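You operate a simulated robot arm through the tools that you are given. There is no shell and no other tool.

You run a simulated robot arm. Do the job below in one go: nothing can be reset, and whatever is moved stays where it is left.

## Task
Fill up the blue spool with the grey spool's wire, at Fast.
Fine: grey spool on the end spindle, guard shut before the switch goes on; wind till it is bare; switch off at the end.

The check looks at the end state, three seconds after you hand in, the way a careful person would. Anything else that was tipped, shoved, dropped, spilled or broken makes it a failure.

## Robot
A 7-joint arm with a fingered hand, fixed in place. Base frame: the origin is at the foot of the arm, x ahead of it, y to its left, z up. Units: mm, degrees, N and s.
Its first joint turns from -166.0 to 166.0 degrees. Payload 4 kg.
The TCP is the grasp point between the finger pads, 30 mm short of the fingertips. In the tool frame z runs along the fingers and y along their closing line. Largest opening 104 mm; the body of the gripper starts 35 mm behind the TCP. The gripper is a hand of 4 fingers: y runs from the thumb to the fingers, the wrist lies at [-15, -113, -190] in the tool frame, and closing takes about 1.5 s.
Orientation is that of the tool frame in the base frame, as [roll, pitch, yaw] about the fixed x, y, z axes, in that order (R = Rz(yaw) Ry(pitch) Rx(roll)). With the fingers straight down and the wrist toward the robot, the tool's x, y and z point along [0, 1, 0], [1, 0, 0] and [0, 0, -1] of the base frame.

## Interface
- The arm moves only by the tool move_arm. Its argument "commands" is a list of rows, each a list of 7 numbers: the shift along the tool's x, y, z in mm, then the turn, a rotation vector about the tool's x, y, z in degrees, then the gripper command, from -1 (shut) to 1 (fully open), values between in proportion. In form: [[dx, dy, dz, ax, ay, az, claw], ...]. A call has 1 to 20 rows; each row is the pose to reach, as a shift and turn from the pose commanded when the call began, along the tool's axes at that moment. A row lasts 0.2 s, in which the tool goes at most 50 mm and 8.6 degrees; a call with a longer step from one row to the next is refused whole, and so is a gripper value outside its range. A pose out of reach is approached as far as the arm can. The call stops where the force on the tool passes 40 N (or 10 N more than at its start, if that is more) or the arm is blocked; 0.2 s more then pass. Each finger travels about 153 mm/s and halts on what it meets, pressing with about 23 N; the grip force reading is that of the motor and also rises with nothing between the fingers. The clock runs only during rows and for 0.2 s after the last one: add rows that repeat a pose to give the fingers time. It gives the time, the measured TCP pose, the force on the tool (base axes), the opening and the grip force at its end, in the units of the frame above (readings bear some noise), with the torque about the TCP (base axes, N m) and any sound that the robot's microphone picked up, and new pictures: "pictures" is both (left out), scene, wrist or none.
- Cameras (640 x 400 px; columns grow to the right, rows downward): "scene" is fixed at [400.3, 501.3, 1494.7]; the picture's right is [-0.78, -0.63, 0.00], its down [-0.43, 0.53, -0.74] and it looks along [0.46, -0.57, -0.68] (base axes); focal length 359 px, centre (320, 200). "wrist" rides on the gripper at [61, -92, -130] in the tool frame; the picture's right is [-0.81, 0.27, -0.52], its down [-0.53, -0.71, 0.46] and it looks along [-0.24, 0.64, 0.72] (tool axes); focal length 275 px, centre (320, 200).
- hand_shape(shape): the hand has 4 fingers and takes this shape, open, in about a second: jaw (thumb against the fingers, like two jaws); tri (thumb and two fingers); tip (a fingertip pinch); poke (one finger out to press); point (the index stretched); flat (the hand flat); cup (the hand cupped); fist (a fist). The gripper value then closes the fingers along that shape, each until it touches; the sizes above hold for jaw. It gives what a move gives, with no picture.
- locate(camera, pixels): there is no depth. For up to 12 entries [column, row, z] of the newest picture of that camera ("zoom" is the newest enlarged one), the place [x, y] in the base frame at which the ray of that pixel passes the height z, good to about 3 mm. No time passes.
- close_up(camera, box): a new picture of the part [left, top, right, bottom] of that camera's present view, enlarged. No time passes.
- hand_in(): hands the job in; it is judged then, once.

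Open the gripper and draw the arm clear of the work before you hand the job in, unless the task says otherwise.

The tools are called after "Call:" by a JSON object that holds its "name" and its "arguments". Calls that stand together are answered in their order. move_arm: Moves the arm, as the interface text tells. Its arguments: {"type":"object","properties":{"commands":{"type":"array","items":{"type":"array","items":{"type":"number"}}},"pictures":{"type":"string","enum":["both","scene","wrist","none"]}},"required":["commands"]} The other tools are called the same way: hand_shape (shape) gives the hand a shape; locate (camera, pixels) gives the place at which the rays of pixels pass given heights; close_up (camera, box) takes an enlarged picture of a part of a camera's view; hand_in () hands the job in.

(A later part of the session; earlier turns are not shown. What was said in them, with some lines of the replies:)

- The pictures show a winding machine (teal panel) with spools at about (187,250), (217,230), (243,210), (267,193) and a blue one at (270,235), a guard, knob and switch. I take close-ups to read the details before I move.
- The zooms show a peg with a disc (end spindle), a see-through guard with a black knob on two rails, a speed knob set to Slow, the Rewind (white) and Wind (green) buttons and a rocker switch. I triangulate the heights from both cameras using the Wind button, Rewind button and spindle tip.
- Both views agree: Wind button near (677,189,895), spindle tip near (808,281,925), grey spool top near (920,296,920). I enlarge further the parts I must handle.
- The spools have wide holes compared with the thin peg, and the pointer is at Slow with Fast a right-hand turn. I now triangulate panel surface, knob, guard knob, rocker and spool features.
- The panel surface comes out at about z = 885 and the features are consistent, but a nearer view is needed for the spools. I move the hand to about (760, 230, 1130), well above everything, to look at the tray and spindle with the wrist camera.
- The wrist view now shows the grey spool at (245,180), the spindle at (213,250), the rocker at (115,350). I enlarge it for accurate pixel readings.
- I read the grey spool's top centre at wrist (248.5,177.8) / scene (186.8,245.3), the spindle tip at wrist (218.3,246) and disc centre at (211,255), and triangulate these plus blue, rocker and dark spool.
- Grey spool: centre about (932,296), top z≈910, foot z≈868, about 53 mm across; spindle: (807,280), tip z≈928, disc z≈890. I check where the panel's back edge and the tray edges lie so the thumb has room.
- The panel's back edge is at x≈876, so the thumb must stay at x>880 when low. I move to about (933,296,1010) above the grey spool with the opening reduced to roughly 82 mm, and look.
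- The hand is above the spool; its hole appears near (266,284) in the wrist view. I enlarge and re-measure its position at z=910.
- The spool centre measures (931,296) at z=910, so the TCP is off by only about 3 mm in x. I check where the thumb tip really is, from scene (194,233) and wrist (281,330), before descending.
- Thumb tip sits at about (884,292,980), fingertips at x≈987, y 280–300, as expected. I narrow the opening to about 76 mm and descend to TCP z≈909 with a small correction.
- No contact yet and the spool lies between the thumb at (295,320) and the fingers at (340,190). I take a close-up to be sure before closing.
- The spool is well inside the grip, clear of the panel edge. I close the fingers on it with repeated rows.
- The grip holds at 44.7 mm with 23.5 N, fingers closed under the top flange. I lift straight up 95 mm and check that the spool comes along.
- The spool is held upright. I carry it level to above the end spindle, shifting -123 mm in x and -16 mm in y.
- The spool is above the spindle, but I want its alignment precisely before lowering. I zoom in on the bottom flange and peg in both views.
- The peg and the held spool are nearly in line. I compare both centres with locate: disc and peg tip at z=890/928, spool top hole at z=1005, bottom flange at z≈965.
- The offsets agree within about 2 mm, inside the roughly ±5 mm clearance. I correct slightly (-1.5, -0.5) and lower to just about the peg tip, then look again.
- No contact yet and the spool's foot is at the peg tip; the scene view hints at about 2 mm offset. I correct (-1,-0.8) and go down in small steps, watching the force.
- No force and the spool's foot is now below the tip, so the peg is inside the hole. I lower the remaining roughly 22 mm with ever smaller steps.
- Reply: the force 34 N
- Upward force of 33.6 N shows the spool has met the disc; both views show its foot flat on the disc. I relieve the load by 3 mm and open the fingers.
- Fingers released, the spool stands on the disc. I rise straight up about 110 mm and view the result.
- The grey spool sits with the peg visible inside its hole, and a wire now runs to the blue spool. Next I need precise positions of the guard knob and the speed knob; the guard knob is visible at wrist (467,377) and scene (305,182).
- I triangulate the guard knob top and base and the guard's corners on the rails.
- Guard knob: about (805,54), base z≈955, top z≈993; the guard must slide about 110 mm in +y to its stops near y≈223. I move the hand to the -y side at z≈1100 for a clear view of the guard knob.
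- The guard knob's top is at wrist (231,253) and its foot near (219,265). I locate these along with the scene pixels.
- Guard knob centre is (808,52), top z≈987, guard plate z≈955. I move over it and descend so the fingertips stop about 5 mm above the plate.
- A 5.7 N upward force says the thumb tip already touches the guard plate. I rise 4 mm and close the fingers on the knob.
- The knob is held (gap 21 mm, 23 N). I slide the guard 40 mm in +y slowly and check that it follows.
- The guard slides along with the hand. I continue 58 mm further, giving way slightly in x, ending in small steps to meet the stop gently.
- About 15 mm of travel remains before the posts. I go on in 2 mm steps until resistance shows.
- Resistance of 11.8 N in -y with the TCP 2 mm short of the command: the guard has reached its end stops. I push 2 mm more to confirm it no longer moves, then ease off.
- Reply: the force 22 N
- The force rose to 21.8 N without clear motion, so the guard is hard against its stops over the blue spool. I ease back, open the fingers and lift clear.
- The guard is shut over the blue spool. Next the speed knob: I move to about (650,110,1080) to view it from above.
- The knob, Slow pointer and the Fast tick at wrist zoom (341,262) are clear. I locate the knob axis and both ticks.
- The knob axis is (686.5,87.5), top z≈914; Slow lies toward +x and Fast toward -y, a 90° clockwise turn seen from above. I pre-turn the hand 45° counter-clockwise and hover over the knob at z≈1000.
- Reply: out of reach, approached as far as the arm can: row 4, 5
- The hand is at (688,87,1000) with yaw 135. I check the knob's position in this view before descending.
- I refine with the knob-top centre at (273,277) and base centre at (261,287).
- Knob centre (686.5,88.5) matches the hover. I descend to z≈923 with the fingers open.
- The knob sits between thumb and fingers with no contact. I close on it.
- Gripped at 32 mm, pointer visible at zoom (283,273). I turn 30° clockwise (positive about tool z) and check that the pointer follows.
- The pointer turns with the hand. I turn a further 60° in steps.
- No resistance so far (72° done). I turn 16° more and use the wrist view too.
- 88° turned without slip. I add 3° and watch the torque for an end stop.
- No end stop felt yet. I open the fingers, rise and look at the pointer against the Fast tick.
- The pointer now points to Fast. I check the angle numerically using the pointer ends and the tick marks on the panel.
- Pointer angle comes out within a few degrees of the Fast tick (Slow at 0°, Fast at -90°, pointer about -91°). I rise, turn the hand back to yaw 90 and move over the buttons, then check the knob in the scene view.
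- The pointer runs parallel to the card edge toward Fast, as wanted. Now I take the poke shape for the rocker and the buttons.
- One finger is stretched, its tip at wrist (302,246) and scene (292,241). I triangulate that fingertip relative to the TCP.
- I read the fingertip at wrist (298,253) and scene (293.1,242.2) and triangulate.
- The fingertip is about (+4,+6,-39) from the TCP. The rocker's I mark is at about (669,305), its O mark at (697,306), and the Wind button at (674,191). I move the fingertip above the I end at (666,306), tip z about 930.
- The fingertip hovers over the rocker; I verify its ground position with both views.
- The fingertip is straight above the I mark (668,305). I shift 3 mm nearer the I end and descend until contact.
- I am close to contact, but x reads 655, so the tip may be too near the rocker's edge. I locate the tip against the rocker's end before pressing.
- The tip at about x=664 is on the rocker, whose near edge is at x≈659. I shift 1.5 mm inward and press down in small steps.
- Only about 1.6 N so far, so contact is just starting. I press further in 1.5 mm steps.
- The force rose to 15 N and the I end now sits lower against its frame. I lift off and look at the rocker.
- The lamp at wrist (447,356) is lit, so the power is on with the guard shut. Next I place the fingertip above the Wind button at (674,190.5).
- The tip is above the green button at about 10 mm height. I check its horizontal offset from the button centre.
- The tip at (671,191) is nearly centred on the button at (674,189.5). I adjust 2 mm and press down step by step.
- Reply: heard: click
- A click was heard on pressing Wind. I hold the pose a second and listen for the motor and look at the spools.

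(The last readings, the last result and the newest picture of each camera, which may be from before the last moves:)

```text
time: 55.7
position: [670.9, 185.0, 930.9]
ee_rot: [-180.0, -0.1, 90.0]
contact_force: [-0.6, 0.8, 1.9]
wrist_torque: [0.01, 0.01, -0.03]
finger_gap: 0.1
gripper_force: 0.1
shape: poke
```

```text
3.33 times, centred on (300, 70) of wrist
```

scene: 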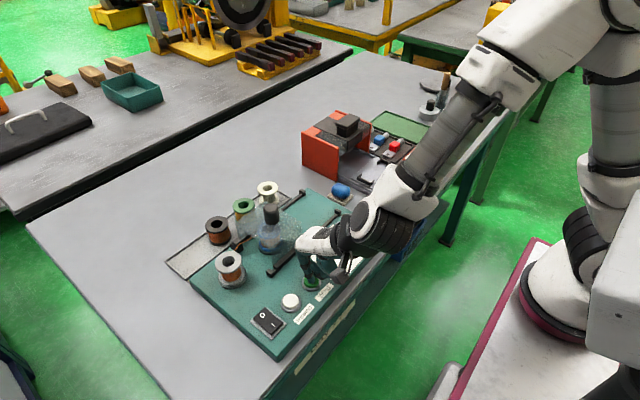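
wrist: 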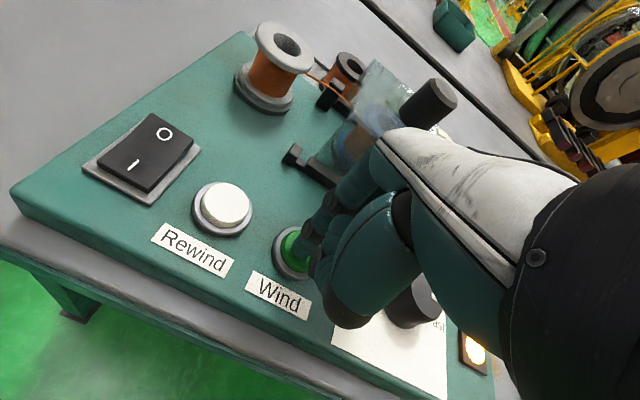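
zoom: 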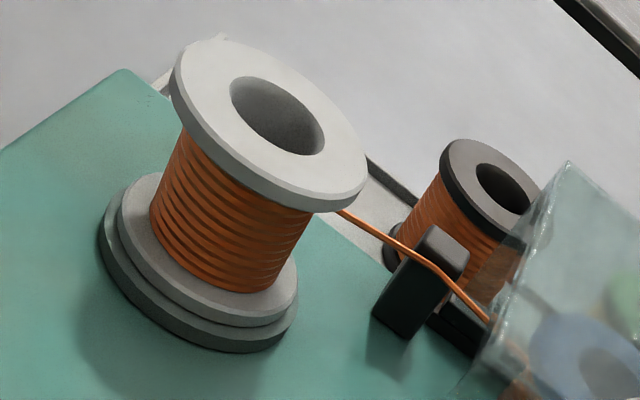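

The packs look unchanged so far, though only a second passed. I hold 3 s more and compare the grey spool's wire.

Call:
{"name": "move_arm", "arguments": {"commands": [[0, 0, 0, 0, 0, 0, 1], [0, 0, 0, 0, 0, 0, 1], [0, 0, 0, 0, 0, 0, 1], [0, 0, 0, 0, 0, 0, 1], [0, 0, 0, 0, 0, 0, 1], [0, 0, 0, 0, 0, 0, 1], [0, 0, 0, 0, 0, 0, 1], [0, 0, 0, 0, 0, 0, 1], [0, 0, 0, 0, 0, 0, 1], [0, 0, 0, 0, 0, 0, 1], [0, 0, 0, 0, 0, 0, 1], [0, 0, 0, 0, 0, 0, 1], [0, 0, 0, 0, 0, 0, 1], [0, 0, 0, 0, 0, 0, 1], [0, 0, 0, 0, 0, 0, 1]], "pictures": "both"}}

Call:
{"name": "close_up", "arguments": {"camera": "scene", "box": [200, 200, 360, 320]}}

Call:
{"name": "close_up", "arguments": {"camera": "wrist", "box": [220, 10, 380, 130]}}

```text
time: 58.9
position: [671.4, 183.5, 931.9]
ee_rot: [180.0, -0.1, 89.9]
contact_force: [0.4, 0.3, 2.0]
wrist_torque: [0.02, -0.03, -0.01]
finger_gap: 0.0
gripper_force: 0.0
shape: poke
```

scene: 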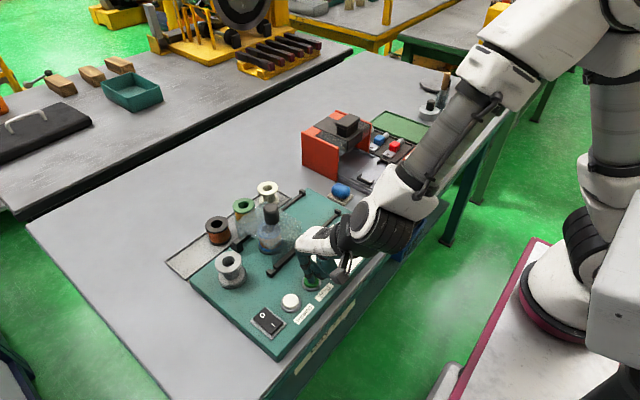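
wrist: 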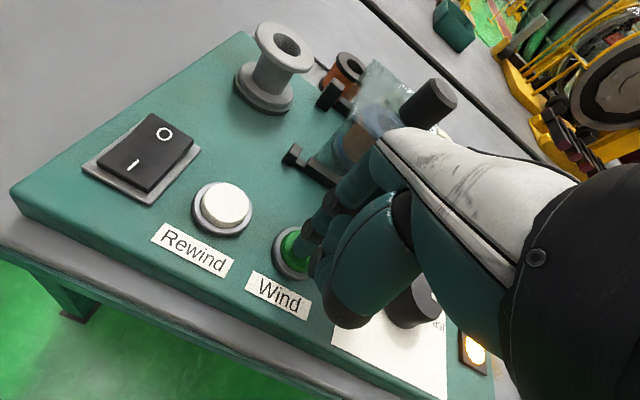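

```text
3.33 times, centred on (280, 260) of scene
```

zoom: 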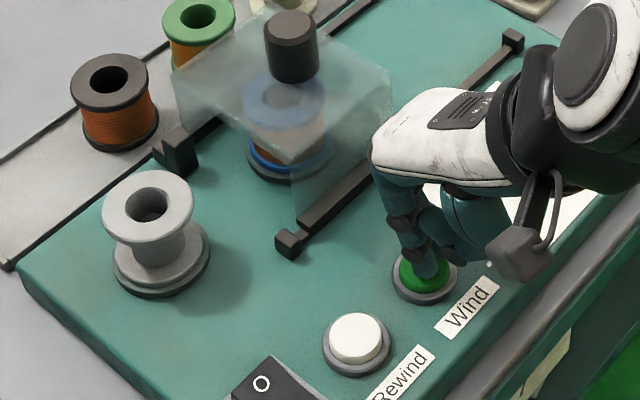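

```text
3.33 times, centred on (300, 70) of wrist
```

zoom: 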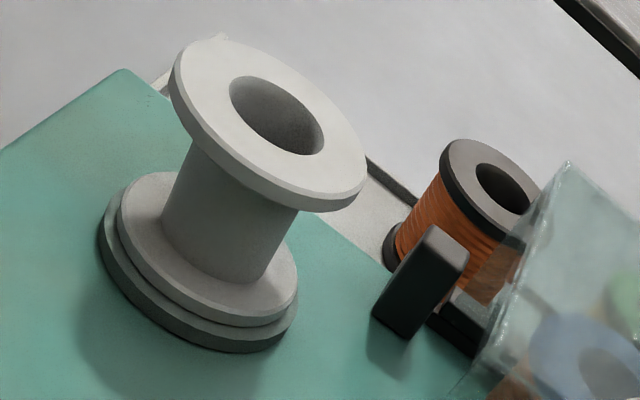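

The grey spool is bare and the wire has gone onto the blue spool. I lift off Wind and move the fingertip above the rocker's O end.

Call:
{"name": "move_arm", "arguments": {"commands": [[0, 0, -15, 0, 0, 0, 1], [0, 0, -45, 0, 0, 0, 1], [30, 8, -55, 0, 0, 0, 1], [70, 17, -55, 0, 0, 0, 1], [116.5, 25, -50, 0, 0, 0, 1], [116.5, 25, -38, 0, 0, 0, 1], [116.5, 25, -38, 0, 0, 0, 1]], "pictures": "both"}}

Call:
{"name": "close_up", "arguments": {"camera": "scene", "box": [230, 270, 310, 345]}}

Call:
{"name": "close_up", "arguments": {"camera": "wrist", "box": [220, 190, 380, 310]}}

```text
time: 60.5
position: [692.6, 299.4, 969.4]
ee_rot: [-180.0, 0.0, 90.1]
contact_force: [-0.1, 0.3, -0.5]
wrist_torque: [-0.03, -0.02, 0.0]
finger_gap: 0.1
gripper_force: 0.1
shape: poke
```

scene: 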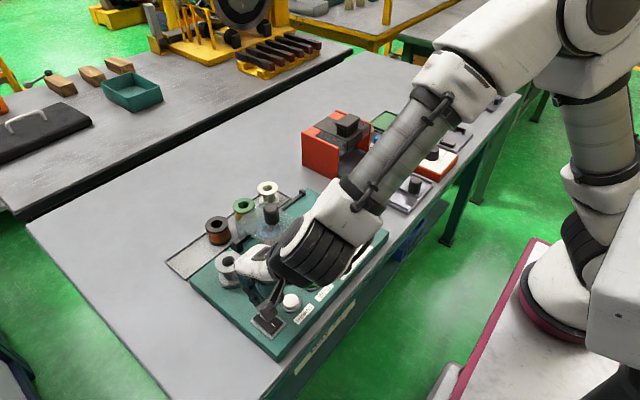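
wrist: 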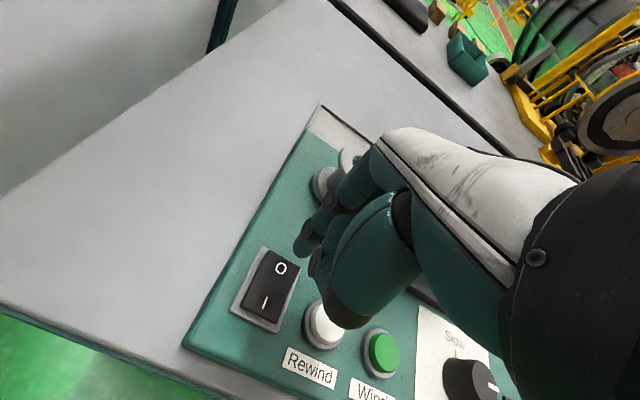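

```text
5.33 times, centred on (270, 308) of scene
```

zoom: 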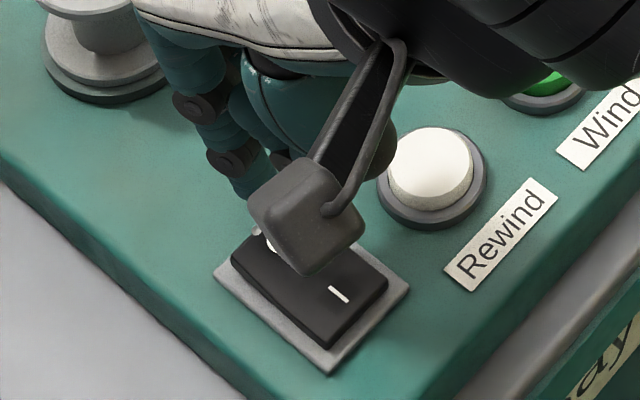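

```text
3.33 times, centred on (300, 250) of wrist
```

zoom: 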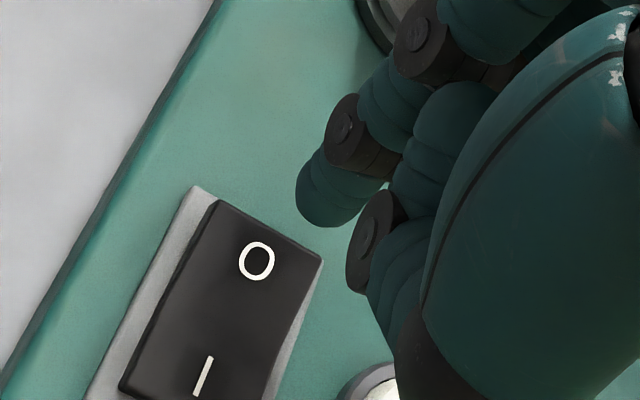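

I check the fingertip's position against the O mark and the rocker's far edge.

Call:
{"name": "locate", "arguments": {"camera": "wrist", "pixels": [[299, 254, 925], [299, 254, 930], [299, 254, 935], [280.8, 268, 898], [280.8, 268, 902], [284, 259, 900]]}}

```text
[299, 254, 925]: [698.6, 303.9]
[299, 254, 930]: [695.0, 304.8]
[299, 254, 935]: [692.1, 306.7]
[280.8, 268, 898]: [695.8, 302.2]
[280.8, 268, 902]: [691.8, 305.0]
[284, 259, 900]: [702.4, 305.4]
```

The tip is over the O mark at about x=697; I shift 2 mm outward and descend onto it.

Call:
{"name": "move_arm", "arguments": {"commands": [[0, 2, 10, 0, 0, 0, 1], [0, 2, 20, 0, 0, 0, 1], [0, 2, 28, 0, 0, 0, 1], [0, 2, 32, 0, 0, 0, 1], [0, 2, 34.5, 0, 0, 0, 1], [0, 2, 36.5, 0, 0, 0, 1], [0, 2, 38, 0, 0, 0, 1]], "pictures": "both"}}

Call:
{"name": "close_up", "arguments": {"camera": "scene", "box": [230, 270, 310, 345]}}

Call:
{"name": "close_up", "arguments": {"camera": "wrist", "box": [220, 190, 380, 310]}}

```text
time: 62.1
position: [696.6, 299.6, 931.9]
ee_rot: [179.9, -0.1, 90.1]
contact_force: [1.5, 1.5, 9.6]
wrist_torque: [-0.02, -0.04, 0.02]
finger_gap: 0.0
gripper_force: 0.0
shape: poke
```

scene: 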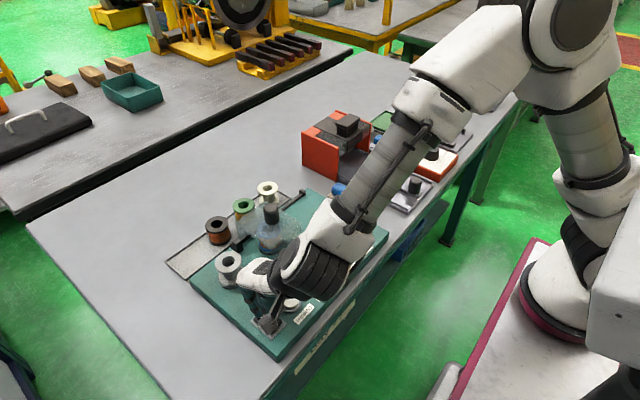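
wrist: 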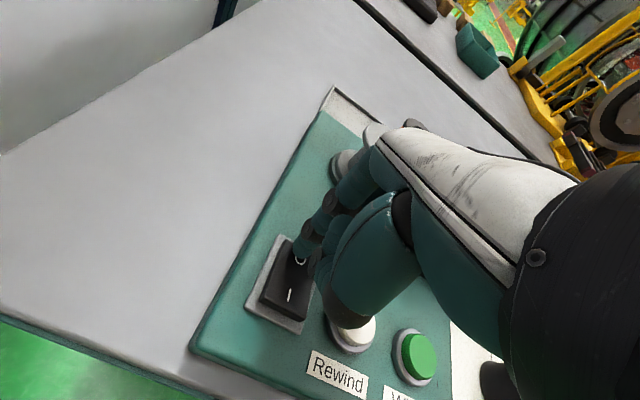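

```text
5.33 times, centred on (270, 308) of scene
```

zoom: 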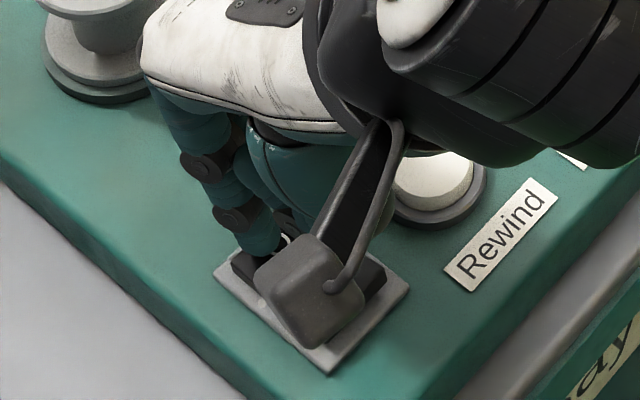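

```text
3.33 times, centred on (300, 250) of wrist
```

zoom: 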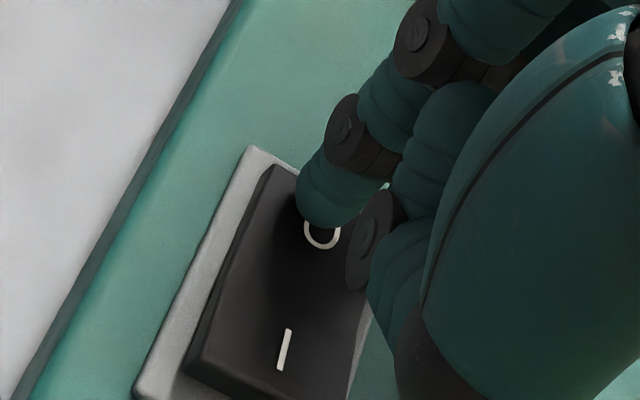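

The force is 9.6 N on the O end. I press 2 mm further, then lift off to check.

Call:
{"name": "move_arm", "arguments": {"commands": [[0, 0, 1, 0, 0, 0, 1], [0, 0, 2, 0, 0, 0, 1]], "pictures": "none"}}

Call:
{"name": "move_arm", "arguments": {"commands": [[0, 0, -10, 0, 0, 0, 1], [0, 0, -35, 0, 0, 0, 1], [-15, 0, -70, 0, 0, 0, 1], [-50, -15, -90, 0, 0, 0, 1], [-85, -30, -90, 0, 0, 0, 1], [-85, -30, -90, 0, 0, 0, 1]], "pictures": "both"}}

Call:
{"name": "close_up", "arguments": {"camera": "scene", "box": [230, 285, 310, 345]}}

Call:
{"name": "close_up", "arguments": {"camera": "wrist", "box": [100, 150, 340, 330]}}

```text
time: 62.7
position: [698.1, 299.8, 931.9]
ee_rot: [179.7, -0.2, 90.0]
contact_force: [4.3, 2.4, 24.5]
wrist_torque: [-0.21, -0.08, 0.06]
finger_gap: 0.0
gripper_force: 0.0
shape: poke
```

```text
time: 64.1
position: [665.8, 216.7, 1021.2]
ee_rot: [-180.0, 0.0, 90.0]
contact_force: [0.1, -0.3, -0.2]
wrist_torque: [0.02, 0.0, -0.04]
finger_gap: 0.0
gripper_force: 0.1
shape: poke
```

scene: 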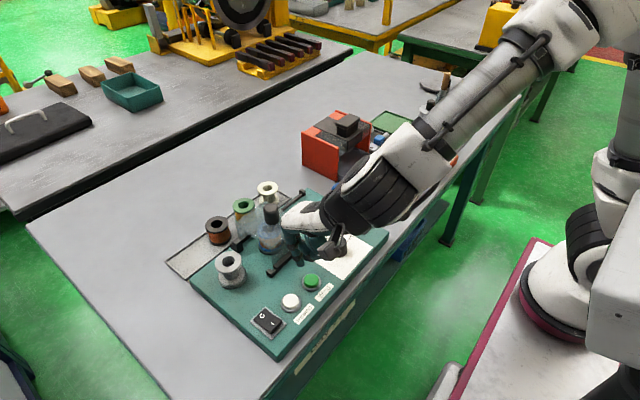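
wrist: 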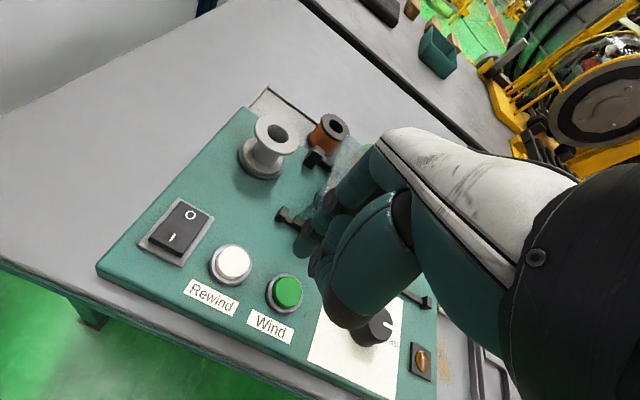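

```text
6.67 times, centred on (270, 315) of scene
```

zoom: 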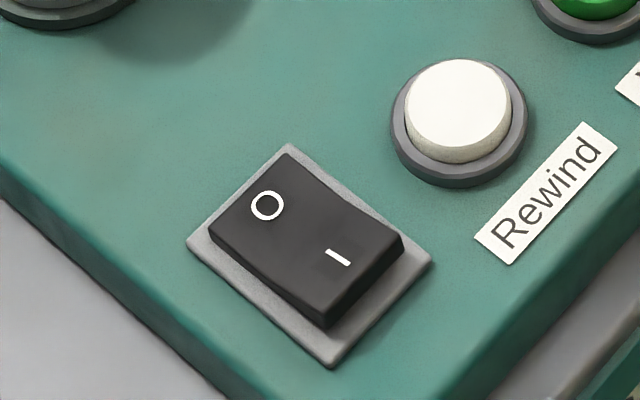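

```text
2.22 times, centred on (220, 240) of wrist
```

zoom: 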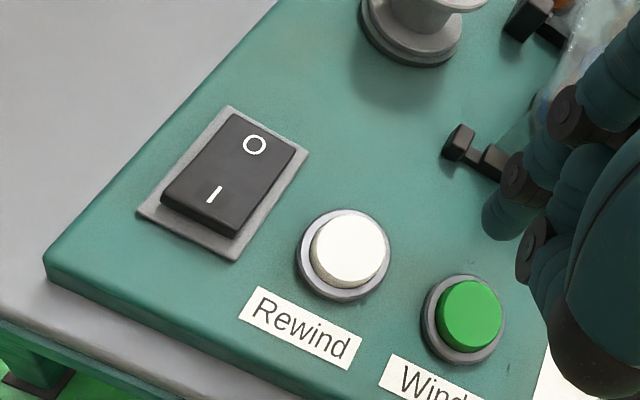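

The rocker is back at O and the lamp is dim. I raise the arm and withdraw it toward the start pose.

Call:
{"name": "move_arm", "arguments": {"commands": [[0, 0, -40, 0, 0, 0, 1], [-10, -10, -80, 0, 0, 0, 1], [-30, -40, -110, 0, 0, 0, 1], [-50, -75, -130, 0, 0, 0, 1], [-72, -112, -145, 0, 0, 0, 1], [-93, -148, -152, 0, 0, 0, 1], [-93, -148, -152, 0, 0, 0, 1]], "pictures": "none"}}

Call:
{"name": "hand_shape", "arguments": {"shape": "jaw"}}

Call:
{"name": "move_arm", "arguments": {"commands": [[0, 0, 0, 0, 0, 0, 1], [0, 0, 0, 0, 0, 0, 1]], "pictures": "both"}}

Call:
{"name": "close_up", "arguments": {"camera": "scene", "box": [180, 170, 400, 340]}}

Call:
{"name": "close_up", "arguments": {"camera": "scene", "box": [216, 190, 312, 290]}}

Call:
{"name": "close_up", "arguments": {"camera": "scene", "box": [300, 205, 390, 270]}}

```text
time: 65.7
position: [519.4, 121.7, 1171.3]
ee_rot: [-179.9, 0.0, 90.1]
contact_force: [-0.6, -0.2, 0.8]
wrist_torque: [-0.02, 0.0, 0.02]
finger_gap: 0.0
gripper_force: 0.1
shape: poke
```

```text
time: 66.6
position: [519.3, 121.8, 1171.0]
ee_rot: [-180.0, 0.0, 90.0]
contact_force: [0.2, -1.2, -0.9]
wrist_torque: [0.0, 0.03, 0.02]
finger_gap: 104.0
gripper_force: 0.0
shape: jaw
```

```text
time: 67.2
position: [519.6, 123.2, 1171.6]
ee_rot: [179.9, 0.1, 90.0]
contact_force: [-0.2, 0.3, 0.5]
wrist_torque: [0.01, 0.0, 0.01]
finger_gap: 103.7
gripper_force: 0.0
shape: jaw
```

scene: 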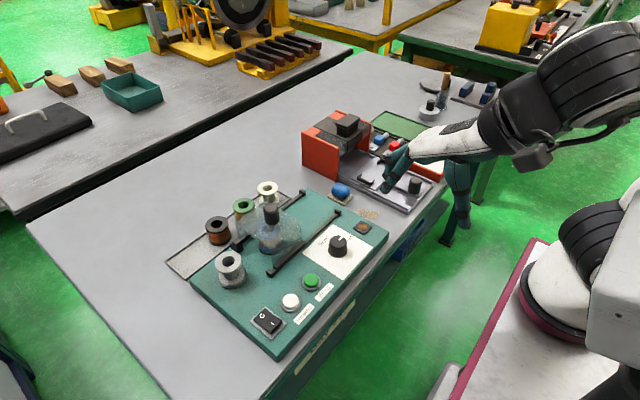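
wrist: 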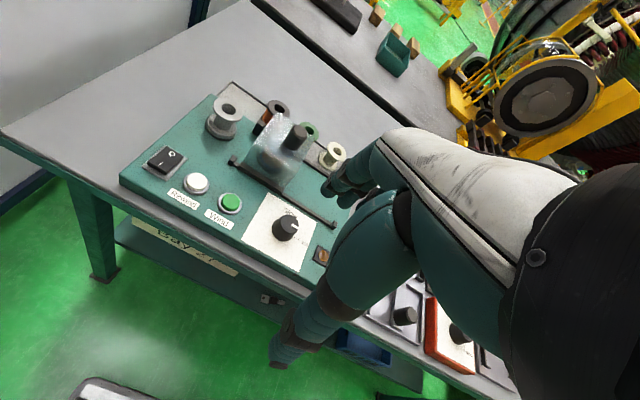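

```text
2.35 times, centred on (290, 255) of scene
```

zoom: 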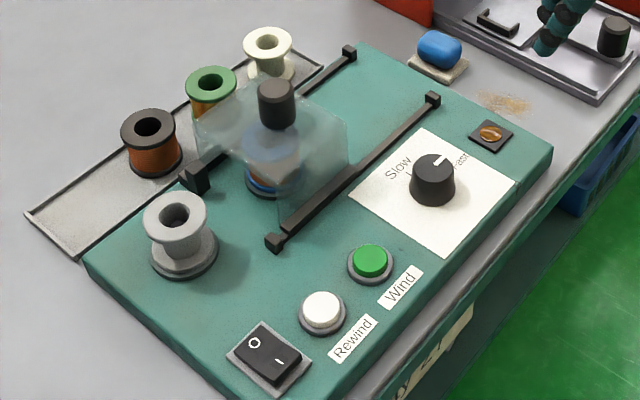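

```text
4.00 times, centred on (264, 240) of scene
```

zoom: 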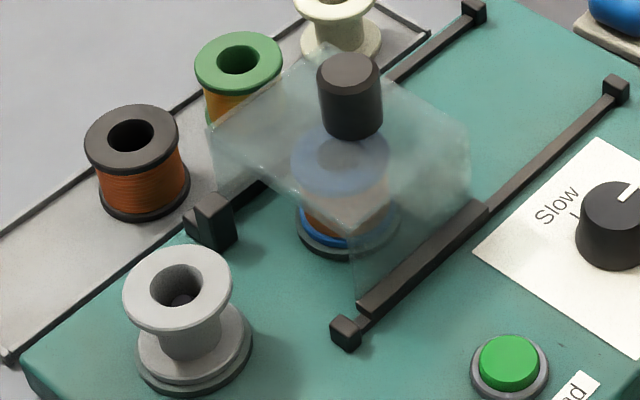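

```text
6.15 times, centred on (345, 238) of scene
```

zoom: 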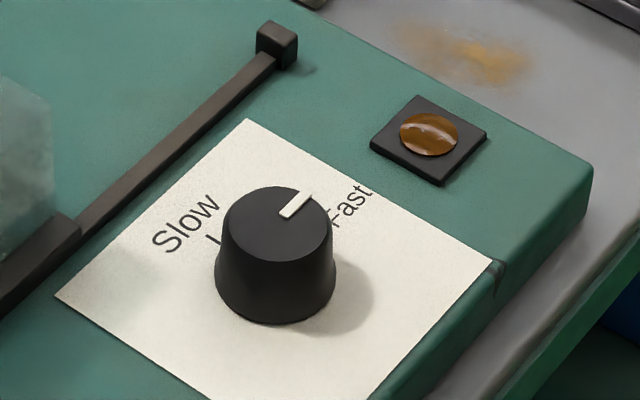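

The end state looks right: grey spool bare on the end spindle, blue spool full under the shut guard, knob at Fast, rocker at O with the lamp dark. The other spools are untouched, and the arm is clear with the hand open, so I hand the job in.

Call:
{"name": "hand_in", "arguments": {}}

```text
The job is handed in.
```

The job is done and handed in; the judge's result has not come back. The blue spool is filled with all the wire from the grey spool, wound at Fast.

- **Grey spool:** it was placed on the end spindle and is now bare.
- **Guard:** it was slid shut against its stops over the blue spool before the switch went on, and it is still shut.
- **Speed knob:** it was turned from Slow to Fast. The pointer lines up with the Fast mark to within a few degrees.
- **Switch:** it was put on after the guard was shut. Wind was then held until the grey spool was bare. The switch is back at O and the lamp is dark.
- **Surroundings:** the other spools and parts look undisturbed in the final pictures. The hand is open and the arm is back near its start position.
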